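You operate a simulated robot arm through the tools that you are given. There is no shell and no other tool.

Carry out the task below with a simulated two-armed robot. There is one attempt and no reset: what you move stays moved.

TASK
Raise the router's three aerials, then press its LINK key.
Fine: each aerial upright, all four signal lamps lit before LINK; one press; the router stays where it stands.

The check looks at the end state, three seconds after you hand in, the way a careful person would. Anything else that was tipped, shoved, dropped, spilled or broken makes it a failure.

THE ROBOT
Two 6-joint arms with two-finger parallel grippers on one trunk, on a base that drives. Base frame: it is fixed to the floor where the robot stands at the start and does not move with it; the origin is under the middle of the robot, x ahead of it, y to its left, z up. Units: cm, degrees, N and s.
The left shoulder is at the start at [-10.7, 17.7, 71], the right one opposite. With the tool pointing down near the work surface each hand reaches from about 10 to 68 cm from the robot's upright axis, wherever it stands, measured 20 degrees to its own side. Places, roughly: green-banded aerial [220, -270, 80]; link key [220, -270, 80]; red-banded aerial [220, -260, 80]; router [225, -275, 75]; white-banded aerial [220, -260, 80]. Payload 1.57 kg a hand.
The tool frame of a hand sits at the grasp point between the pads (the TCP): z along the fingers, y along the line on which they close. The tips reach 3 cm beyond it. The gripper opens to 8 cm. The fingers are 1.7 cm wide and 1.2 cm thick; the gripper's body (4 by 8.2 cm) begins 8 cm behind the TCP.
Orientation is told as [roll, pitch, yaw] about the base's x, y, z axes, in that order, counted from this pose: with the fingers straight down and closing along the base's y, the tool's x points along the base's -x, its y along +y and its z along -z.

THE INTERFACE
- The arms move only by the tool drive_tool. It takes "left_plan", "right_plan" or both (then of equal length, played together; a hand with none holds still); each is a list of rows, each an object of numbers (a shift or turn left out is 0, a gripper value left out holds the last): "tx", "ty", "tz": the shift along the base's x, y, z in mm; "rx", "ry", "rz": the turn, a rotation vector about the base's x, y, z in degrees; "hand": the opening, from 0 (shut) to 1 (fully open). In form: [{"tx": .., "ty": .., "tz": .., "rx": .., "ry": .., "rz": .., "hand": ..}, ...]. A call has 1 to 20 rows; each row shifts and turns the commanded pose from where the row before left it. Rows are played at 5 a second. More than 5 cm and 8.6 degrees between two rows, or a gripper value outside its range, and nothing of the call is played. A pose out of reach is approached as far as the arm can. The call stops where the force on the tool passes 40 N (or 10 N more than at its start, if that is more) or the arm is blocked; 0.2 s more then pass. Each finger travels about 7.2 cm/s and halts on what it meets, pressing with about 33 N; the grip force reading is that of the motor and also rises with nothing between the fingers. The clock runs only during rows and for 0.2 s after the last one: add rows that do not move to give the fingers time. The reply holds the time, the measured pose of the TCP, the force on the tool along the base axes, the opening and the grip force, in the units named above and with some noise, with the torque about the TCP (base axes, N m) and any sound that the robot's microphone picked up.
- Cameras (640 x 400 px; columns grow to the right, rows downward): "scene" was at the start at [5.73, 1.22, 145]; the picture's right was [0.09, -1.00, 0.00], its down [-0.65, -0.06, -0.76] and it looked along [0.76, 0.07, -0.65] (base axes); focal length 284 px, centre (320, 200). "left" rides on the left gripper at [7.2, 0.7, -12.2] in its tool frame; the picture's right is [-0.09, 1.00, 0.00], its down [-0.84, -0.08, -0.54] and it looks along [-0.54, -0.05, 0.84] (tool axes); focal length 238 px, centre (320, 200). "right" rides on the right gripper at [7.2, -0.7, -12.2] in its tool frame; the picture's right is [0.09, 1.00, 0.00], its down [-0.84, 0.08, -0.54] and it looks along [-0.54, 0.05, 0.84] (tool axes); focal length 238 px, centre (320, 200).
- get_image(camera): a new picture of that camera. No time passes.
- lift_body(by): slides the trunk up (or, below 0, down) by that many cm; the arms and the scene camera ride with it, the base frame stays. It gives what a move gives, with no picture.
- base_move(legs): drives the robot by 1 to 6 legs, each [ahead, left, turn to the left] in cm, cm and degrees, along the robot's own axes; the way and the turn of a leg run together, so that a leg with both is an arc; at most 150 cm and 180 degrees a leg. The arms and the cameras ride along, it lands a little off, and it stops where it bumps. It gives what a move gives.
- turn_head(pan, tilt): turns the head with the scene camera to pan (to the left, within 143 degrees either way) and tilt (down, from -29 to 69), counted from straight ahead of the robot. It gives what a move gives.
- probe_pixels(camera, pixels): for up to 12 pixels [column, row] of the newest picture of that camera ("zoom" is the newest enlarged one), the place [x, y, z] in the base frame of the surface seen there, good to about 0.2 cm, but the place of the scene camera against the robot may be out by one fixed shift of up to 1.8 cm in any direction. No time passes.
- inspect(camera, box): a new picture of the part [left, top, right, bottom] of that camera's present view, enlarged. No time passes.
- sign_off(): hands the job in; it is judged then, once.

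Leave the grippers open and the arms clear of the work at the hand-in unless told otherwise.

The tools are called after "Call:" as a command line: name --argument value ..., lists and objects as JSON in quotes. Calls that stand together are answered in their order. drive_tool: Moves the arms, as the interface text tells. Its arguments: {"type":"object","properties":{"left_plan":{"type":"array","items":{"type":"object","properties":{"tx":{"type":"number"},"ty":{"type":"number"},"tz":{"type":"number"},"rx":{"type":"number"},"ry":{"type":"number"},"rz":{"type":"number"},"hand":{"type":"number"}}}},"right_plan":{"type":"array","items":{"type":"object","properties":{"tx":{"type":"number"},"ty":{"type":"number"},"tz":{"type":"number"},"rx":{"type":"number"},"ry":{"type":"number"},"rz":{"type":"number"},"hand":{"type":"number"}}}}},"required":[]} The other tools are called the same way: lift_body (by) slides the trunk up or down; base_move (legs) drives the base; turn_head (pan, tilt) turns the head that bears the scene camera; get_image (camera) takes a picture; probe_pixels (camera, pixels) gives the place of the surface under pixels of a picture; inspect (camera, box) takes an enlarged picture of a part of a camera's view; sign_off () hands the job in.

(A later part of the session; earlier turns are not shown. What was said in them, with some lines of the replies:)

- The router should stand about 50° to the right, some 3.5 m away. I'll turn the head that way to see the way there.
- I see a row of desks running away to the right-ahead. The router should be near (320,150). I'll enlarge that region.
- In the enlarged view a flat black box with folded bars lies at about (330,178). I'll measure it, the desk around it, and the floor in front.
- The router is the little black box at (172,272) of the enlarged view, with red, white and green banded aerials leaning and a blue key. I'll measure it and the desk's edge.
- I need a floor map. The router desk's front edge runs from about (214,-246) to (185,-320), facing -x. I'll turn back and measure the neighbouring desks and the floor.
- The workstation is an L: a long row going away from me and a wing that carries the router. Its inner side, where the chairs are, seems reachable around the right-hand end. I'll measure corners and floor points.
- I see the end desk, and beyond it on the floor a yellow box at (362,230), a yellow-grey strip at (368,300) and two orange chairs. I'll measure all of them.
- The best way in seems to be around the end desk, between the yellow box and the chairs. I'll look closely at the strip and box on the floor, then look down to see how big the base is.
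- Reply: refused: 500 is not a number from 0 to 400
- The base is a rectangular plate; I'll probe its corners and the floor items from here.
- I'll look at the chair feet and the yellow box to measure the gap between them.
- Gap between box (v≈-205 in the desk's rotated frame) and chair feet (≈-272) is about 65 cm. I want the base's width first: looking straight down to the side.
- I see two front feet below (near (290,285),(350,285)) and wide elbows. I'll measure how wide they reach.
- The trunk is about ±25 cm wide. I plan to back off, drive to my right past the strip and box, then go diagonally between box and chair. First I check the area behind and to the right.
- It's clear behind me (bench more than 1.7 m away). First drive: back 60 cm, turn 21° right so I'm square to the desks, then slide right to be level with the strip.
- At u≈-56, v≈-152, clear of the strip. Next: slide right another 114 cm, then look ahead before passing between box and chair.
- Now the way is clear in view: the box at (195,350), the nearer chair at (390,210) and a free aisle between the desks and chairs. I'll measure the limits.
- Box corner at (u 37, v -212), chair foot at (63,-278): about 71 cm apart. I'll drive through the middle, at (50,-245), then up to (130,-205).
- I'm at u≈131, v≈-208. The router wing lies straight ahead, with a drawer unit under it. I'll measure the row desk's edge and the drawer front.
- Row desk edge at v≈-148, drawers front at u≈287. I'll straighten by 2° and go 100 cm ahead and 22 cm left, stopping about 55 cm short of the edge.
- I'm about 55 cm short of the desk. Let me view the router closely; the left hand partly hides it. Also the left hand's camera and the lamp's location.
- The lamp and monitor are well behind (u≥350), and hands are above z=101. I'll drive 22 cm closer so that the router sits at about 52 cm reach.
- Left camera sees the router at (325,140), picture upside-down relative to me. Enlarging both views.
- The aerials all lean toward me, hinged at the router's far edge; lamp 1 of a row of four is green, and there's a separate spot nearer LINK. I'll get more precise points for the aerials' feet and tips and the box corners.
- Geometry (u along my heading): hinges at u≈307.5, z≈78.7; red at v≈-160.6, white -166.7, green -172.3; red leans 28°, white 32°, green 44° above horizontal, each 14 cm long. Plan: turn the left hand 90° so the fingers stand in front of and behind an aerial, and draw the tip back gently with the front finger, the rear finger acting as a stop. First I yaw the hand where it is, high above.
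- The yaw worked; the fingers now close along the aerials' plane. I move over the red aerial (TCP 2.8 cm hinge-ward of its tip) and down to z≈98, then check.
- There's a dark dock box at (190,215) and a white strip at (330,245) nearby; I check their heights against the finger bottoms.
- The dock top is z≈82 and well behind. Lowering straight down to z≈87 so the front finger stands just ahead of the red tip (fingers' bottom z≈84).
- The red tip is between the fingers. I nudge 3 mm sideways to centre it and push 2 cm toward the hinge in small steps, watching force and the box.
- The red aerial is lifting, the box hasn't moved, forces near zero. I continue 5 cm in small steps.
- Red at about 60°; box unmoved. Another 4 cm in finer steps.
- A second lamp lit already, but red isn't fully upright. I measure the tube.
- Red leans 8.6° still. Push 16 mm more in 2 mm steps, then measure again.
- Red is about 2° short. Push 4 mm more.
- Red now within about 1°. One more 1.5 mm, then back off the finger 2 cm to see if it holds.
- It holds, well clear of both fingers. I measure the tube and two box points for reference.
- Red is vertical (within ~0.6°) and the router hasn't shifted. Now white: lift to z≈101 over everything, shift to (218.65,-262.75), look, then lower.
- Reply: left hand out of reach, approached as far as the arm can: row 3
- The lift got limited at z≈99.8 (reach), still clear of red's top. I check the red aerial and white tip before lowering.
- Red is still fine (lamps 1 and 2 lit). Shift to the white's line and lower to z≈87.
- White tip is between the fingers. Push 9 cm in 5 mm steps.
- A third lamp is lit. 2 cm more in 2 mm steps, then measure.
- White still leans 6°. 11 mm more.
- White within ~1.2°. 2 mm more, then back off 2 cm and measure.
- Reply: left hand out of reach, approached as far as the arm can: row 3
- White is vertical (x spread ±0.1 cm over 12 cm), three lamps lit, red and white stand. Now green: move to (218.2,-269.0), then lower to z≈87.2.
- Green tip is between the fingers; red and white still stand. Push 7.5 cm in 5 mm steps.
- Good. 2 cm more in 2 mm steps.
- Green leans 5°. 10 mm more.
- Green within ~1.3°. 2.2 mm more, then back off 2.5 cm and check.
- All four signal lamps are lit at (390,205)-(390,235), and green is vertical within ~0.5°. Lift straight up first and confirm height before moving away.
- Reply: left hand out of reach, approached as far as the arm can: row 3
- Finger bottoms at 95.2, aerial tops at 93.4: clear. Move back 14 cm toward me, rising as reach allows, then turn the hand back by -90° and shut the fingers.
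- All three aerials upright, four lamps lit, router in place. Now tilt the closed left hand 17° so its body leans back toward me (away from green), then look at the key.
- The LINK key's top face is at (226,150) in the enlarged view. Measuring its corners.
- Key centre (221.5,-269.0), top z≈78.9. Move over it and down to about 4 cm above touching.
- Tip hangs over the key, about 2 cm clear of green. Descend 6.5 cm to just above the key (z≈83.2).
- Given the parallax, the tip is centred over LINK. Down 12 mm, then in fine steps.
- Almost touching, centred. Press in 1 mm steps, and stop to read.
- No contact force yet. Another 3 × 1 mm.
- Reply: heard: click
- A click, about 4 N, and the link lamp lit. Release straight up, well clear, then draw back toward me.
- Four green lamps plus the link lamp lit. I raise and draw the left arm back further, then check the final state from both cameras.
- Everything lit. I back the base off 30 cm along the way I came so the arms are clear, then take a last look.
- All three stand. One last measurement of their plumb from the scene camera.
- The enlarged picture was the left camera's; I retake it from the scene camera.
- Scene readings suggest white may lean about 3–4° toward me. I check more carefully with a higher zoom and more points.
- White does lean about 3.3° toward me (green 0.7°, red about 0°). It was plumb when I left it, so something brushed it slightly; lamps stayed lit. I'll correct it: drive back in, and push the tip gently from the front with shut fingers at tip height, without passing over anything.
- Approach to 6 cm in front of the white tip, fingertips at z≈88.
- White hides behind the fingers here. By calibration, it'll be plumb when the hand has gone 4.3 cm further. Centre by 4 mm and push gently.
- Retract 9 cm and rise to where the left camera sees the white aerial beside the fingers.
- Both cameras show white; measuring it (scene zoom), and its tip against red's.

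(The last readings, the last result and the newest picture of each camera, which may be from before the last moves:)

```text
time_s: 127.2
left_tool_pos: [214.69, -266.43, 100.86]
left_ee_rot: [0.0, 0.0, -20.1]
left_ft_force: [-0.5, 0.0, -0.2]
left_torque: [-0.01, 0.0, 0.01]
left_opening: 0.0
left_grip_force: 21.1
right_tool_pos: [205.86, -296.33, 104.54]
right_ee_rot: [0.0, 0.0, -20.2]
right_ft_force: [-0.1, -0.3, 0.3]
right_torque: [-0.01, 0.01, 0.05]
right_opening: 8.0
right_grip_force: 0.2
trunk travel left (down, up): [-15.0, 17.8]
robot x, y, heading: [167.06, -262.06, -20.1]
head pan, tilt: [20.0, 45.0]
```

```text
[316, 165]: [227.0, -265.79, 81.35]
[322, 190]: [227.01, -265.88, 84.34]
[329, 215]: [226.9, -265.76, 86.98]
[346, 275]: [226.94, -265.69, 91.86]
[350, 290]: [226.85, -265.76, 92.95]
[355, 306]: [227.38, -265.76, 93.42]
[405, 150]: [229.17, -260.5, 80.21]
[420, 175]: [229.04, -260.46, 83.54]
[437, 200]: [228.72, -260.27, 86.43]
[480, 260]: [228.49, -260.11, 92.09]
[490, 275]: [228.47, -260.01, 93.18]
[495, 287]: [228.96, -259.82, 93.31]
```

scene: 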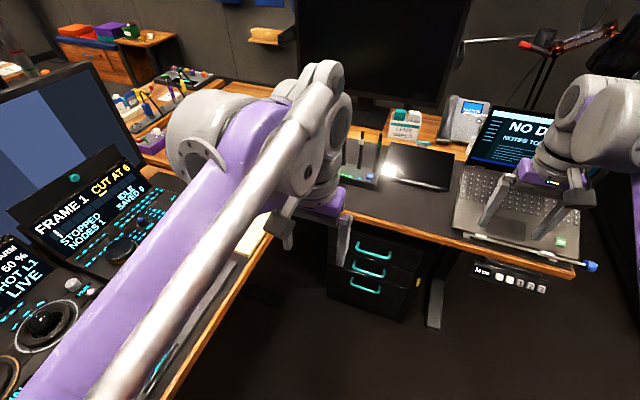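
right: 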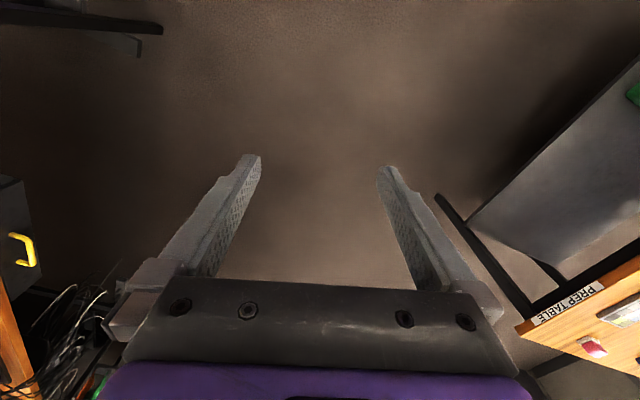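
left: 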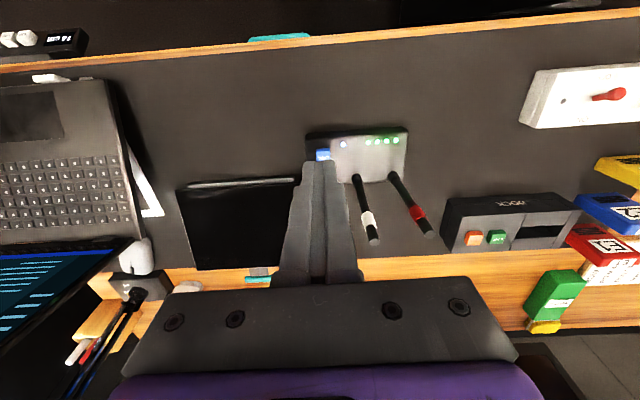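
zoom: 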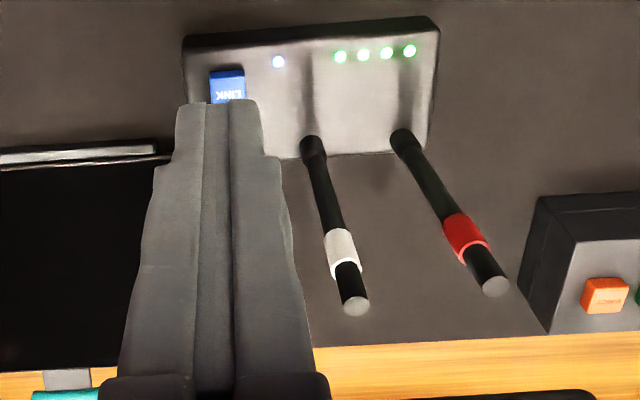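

White is now plumb (<1°). Red, measured here, leans about 3.6° toward me, so it gets the same treatment: over to red's line, in front of it.

Call:
drive_tool --left_plan '[{"tx": -5.7, "ty": 38}, {"tx": -5.7, "ty": 38}, {"tx": -5.7, "ty": 38.3}, {"tx": 35.3, "ty": -9.9, "tz": -32.9}, {"tx": 35.3, "ty": -9.9, "tz": -32.9}, {"tx": 35.3, "ty": -9.9, "tz": -32.9}, {}]'

Call:
get_image --camera "left"

```text
time_s: 128.8
left_tool_pos: [223.38, -258.28, 90.95]
left_ee_rot: [0.0, 0.0, -20.2]
left_ft_force: [-0.3, -0.1, -0.7]
left_torque: [0.05, -0.02, -0.01]
left_opening: 0.03
left_grip_force: 21.6
right_tool_pos: [205.57, -296.32, 104.56]
right_ee_rot: [0.0, 0.0, -20.2]
right_ft_force: [0.5, 0.2, 0.7]
right_torque: [0.02, 0.0, -0.01]
right_opening: 7.97
right_grip_force: 0.0
trunk travel left (down, up): [-15.0, 17.8]
robot x, y, heading: [167.38, -262.04, -20.3]
head pan, tilt: [20.0, 45.0]
```

```text
taken
```

left: 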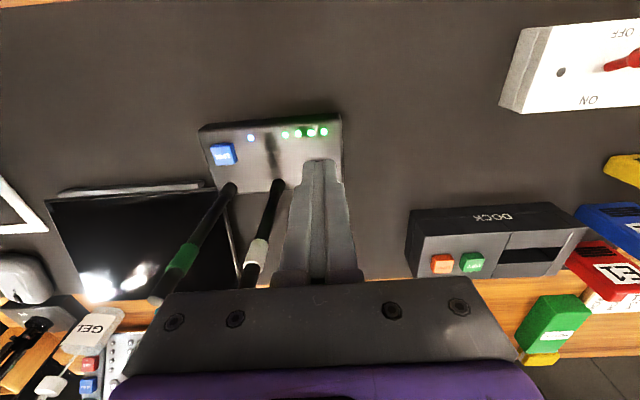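

In front of red. Push 5.0 cm: three coarse steps, then fine ones.

Call:
drive_tool --left_plan '[{"tx": 9.35, "ty": -3.55}, {"tx": 9.35, "ty": -3.55}, {"tx": 9.35, "ty": -3.55}, {"tx": 3.74, "ty": -1.42}, {"tx": 3.74, "ty": -1.42}, {"tx": 1.87, "ty": -0.71}, {"tx": 1.87, "ty": -0.71}, {"tx": 1.87, "ty": -0.71}, {"tx": 1.87, "ty": -0.71}, {"tx": 1.87, "ty": -0.71}, {"tx": 1.87, "ty": -0.71}, {}]'

Call:
drive_tool --left_plan '[{"tx": -28, "ty": 10.6}, {"tx": -37, "ty": 14}, {"tx": -37, "ty": 14, "tz": 20}, {"tx": -11, "tz": 40}, {"tz": 40, "ty": -30}, {"ty": -40}, {}]'

Call:
get_image --camera "left"

Call:
inspect --camera "left" --box '[270, 120, 450, 280]'

```text
time_s: 131.4
left_tool_pos: [228.12, -259.65, 91.12]
left_ee_rot: [0.0, 0.1, -20.2]
left_ft_force: [0.4, 0.3, -0.6]
left_torque: [-0.03, 0.03, 0.0]
left_opening: 0.0
left_grip_force: 21.3
right_tool_pos: [205.73, -296.48, 104.51]
right_ee_rot: [0.0, 0.0, -20.2]
right_ft_force: [0.2, 0.1, -1.6]
right_torque: [0.0, 0.0, 0.01]
right_opening: 7.99
right_grip_force: 0.0
trunk travel left (down, up): [-15.0, 17.8]
robot x, y, heading: [167.68, -262.06, -20.5]
head pan, tilt: [20.0, 45.0]
```

```text
time_s: 133.0
left_tool_pos: [216.76, -262.97, 101.17]
left_ee_rot: [0.0, 0.0, -20.2]
left_ft_force: [-0.5, -0.3, 0.8]
left_torque: [-0.03, 0.0, 0.01]
left_opening: 0.0
left_grip_force: 21.5
right_tool_pos: [205.85, -296.43, 104.51]
right_ee_rot: [-0.1, 0.0, -20.2]
right_ft_force: [0.3, 0.4, 1.2]
right_torque: [0.0, 0.02, 0.01]
right_opening: 7.99
right_grip_force: 0.0
trunk travel left (down, up): [-15.0, 17.8]
robot x, y, heading: [167.06, -262.13, -20.2]
head pan, tilt: [20.0, 45.0]
```

```text
taken
```

left: 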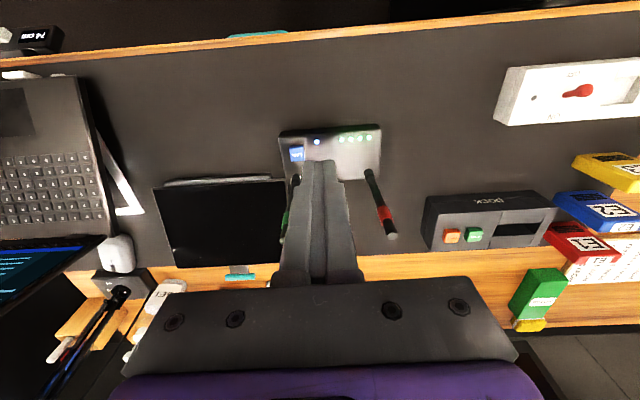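

```text
2.50 times, centred on (360, 200) of left
```

zoom: 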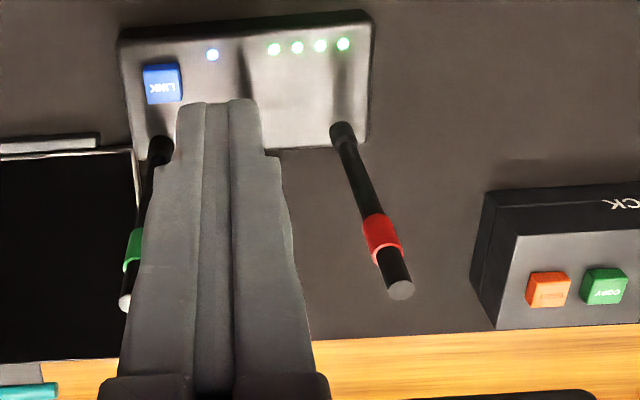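

Call:
probe_pixels --camera "zoom" --pixels '[[345, 145], [352, 165], [359, 185], [366, 205], [388, 255], [393, 268], [397, 278], [342, 135], [344, 44], [160, 150]]'

```text
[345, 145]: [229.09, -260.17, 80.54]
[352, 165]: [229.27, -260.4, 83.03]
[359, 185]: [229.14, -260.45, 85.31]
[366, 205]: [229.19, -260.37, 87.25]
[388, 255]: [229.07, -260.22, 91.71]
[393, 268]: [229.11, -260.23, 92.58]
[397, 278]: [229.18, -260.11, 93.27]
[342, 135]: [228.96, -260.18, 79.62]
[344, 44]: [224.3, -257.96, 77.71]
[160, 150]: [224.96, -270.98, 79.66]
```

Red is now plumb too (x constant within 0.1 cm) and the router hasn't shifted. Withdraw the arm toward me, open the gripper, and back the base off.

Call:
drive_tool --left_plan '[{"tx": -37, "ty": 14}, {"tx": -37, "ty": 14, "tz": 20}, {"tx": -37, "ty": 14, "tz": 20}, {"tx": -37, "ty": 14, "tz": 10}, {"hand": 1}, {}, {}, {}]'

Call:
base_move --legs '[[-30, 0, 0]]'

Call:
inspect --camera "scene" --box '[300, 110, 430, 210]'

Call:
get_image --camera "scene"

```text
time_s: 134.8
left_tool_pos: [201.97, -257.39, 106.06]
left_ee_rot: [0.0, -0.1, -20.2]
left_ft_force: [0.3, -0.2, 0.1]
left_torque: [-0.02, 0.0, -0.02]
left_opening: 7.99
left_grip_force: 0.1
right_tool_pos: [205.73, -296.38, 104.51]
right_ee_rot: [0.0, 0.0, -20.1]
right_ft_force: [0.2, -0.1, -0.2]
right_torque: [0.01, 0.0, 0.04]
right_opening: 8.0
right_grip_force: 0.1
trunk travel left (down, up): [-15.0, 17.8]
robot x, y, heading: [167.53, -262.12, -20.4]
head pan, tilt: [20.0, 45.0]
```

```text
time_s: 136.9
left_tool_pos: [173.7, -247.0, 106.18]
left_ee_rot: [-0.1, -0.1, -20.2]
left_ft_force: [0.0, -0.3, 0.3]
left_torque: [-0.01, -0.03, 0.0]
left_opening: 7.98
left_grip_force: 0.0
right_tool_pos: [177.58, -286.12, 104.46]
right_ee_rot: [-0.1, 0.0, -20.1]
right_ft_force: [-0.3, -0.1, 0.8]
right_torque: [0.0, -0.02, 0.01]
right_opening: 8.0
right_grip_force: 0.1
trunk travel left (down, up): [-15.0, 17.8]
robot x, y, heading: [139.17, -251.85, -20.0]
head pan, tilt: [20.0, 45.0]
```

```text
4.00 times, centred on (365, 160) of scene
```

zoom: 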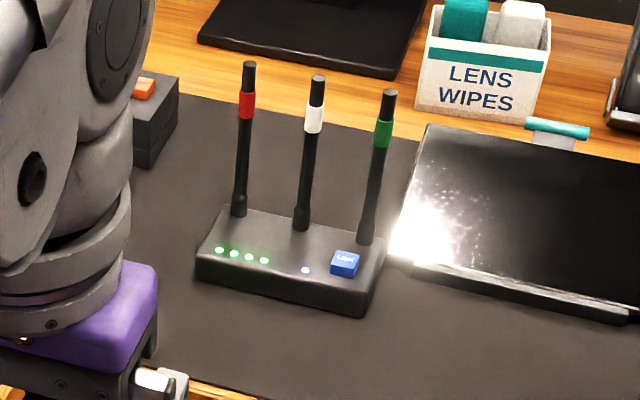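

```text
taken
```

scene: 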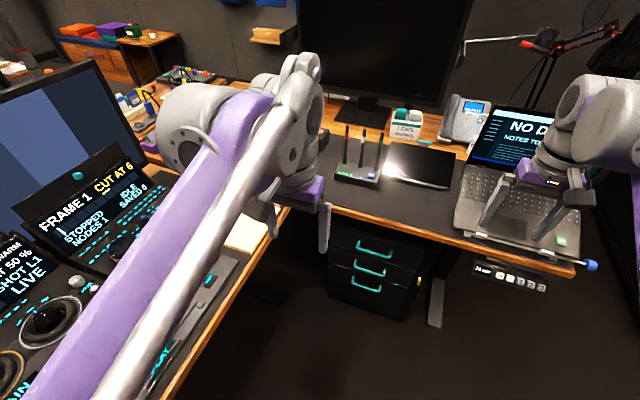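

Now all three aerials are in clear view. Last plumb check.

Call:
probe_pixels --camera "zoom" --pixels '[[240, 190], [242, 160], [244, 130], [249, 72], [303, 205], [306, 175], [309, 145], [317, 85], [369, 215], [374, 185], [378, 155], [388, 100]]'

```text
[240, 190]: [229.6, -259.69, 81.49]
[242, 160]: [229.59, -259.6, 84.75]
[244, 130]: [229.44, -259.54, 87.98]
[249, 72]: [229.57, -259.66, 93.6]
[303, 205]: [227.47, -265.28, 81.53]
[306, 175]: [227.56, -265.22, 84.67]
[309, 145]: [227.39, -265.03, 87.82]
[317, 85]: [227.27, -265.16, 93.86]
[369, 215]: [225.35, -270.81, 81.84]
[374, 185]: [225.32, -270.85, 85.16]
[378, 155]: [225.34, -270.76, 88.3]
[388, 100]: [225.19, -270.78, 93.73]
```

All three aerials are plumb to within about 1°. The four signal lamps and the link lamp are lit after a single LINK press, and the router hasn't moved. Both grippers are open and the arms are clear, so I'm handing in.

Call:
sign_off

```text
The job is handed in.
```

The job is handed in: all three aerials are up and LINK has been pressed once.

- **Aerials:** red, white and green all stand within about 1° of vertical at the last measurement. After the LINK press I found red and white leaning about 3.5°. I straightened both gently without touching anything else, and the lamps were still lit.
- **Lamps:** all four signal lamps were lit before I pressed LINK. The press gave one click, and the link lamp came on.
- **Router:** it read at the same spot, within measuring error, after the work as before.
- **Surroundings:** I felt no bumps while driving in, and the robot is backed off about 30 cm with both grippers open.
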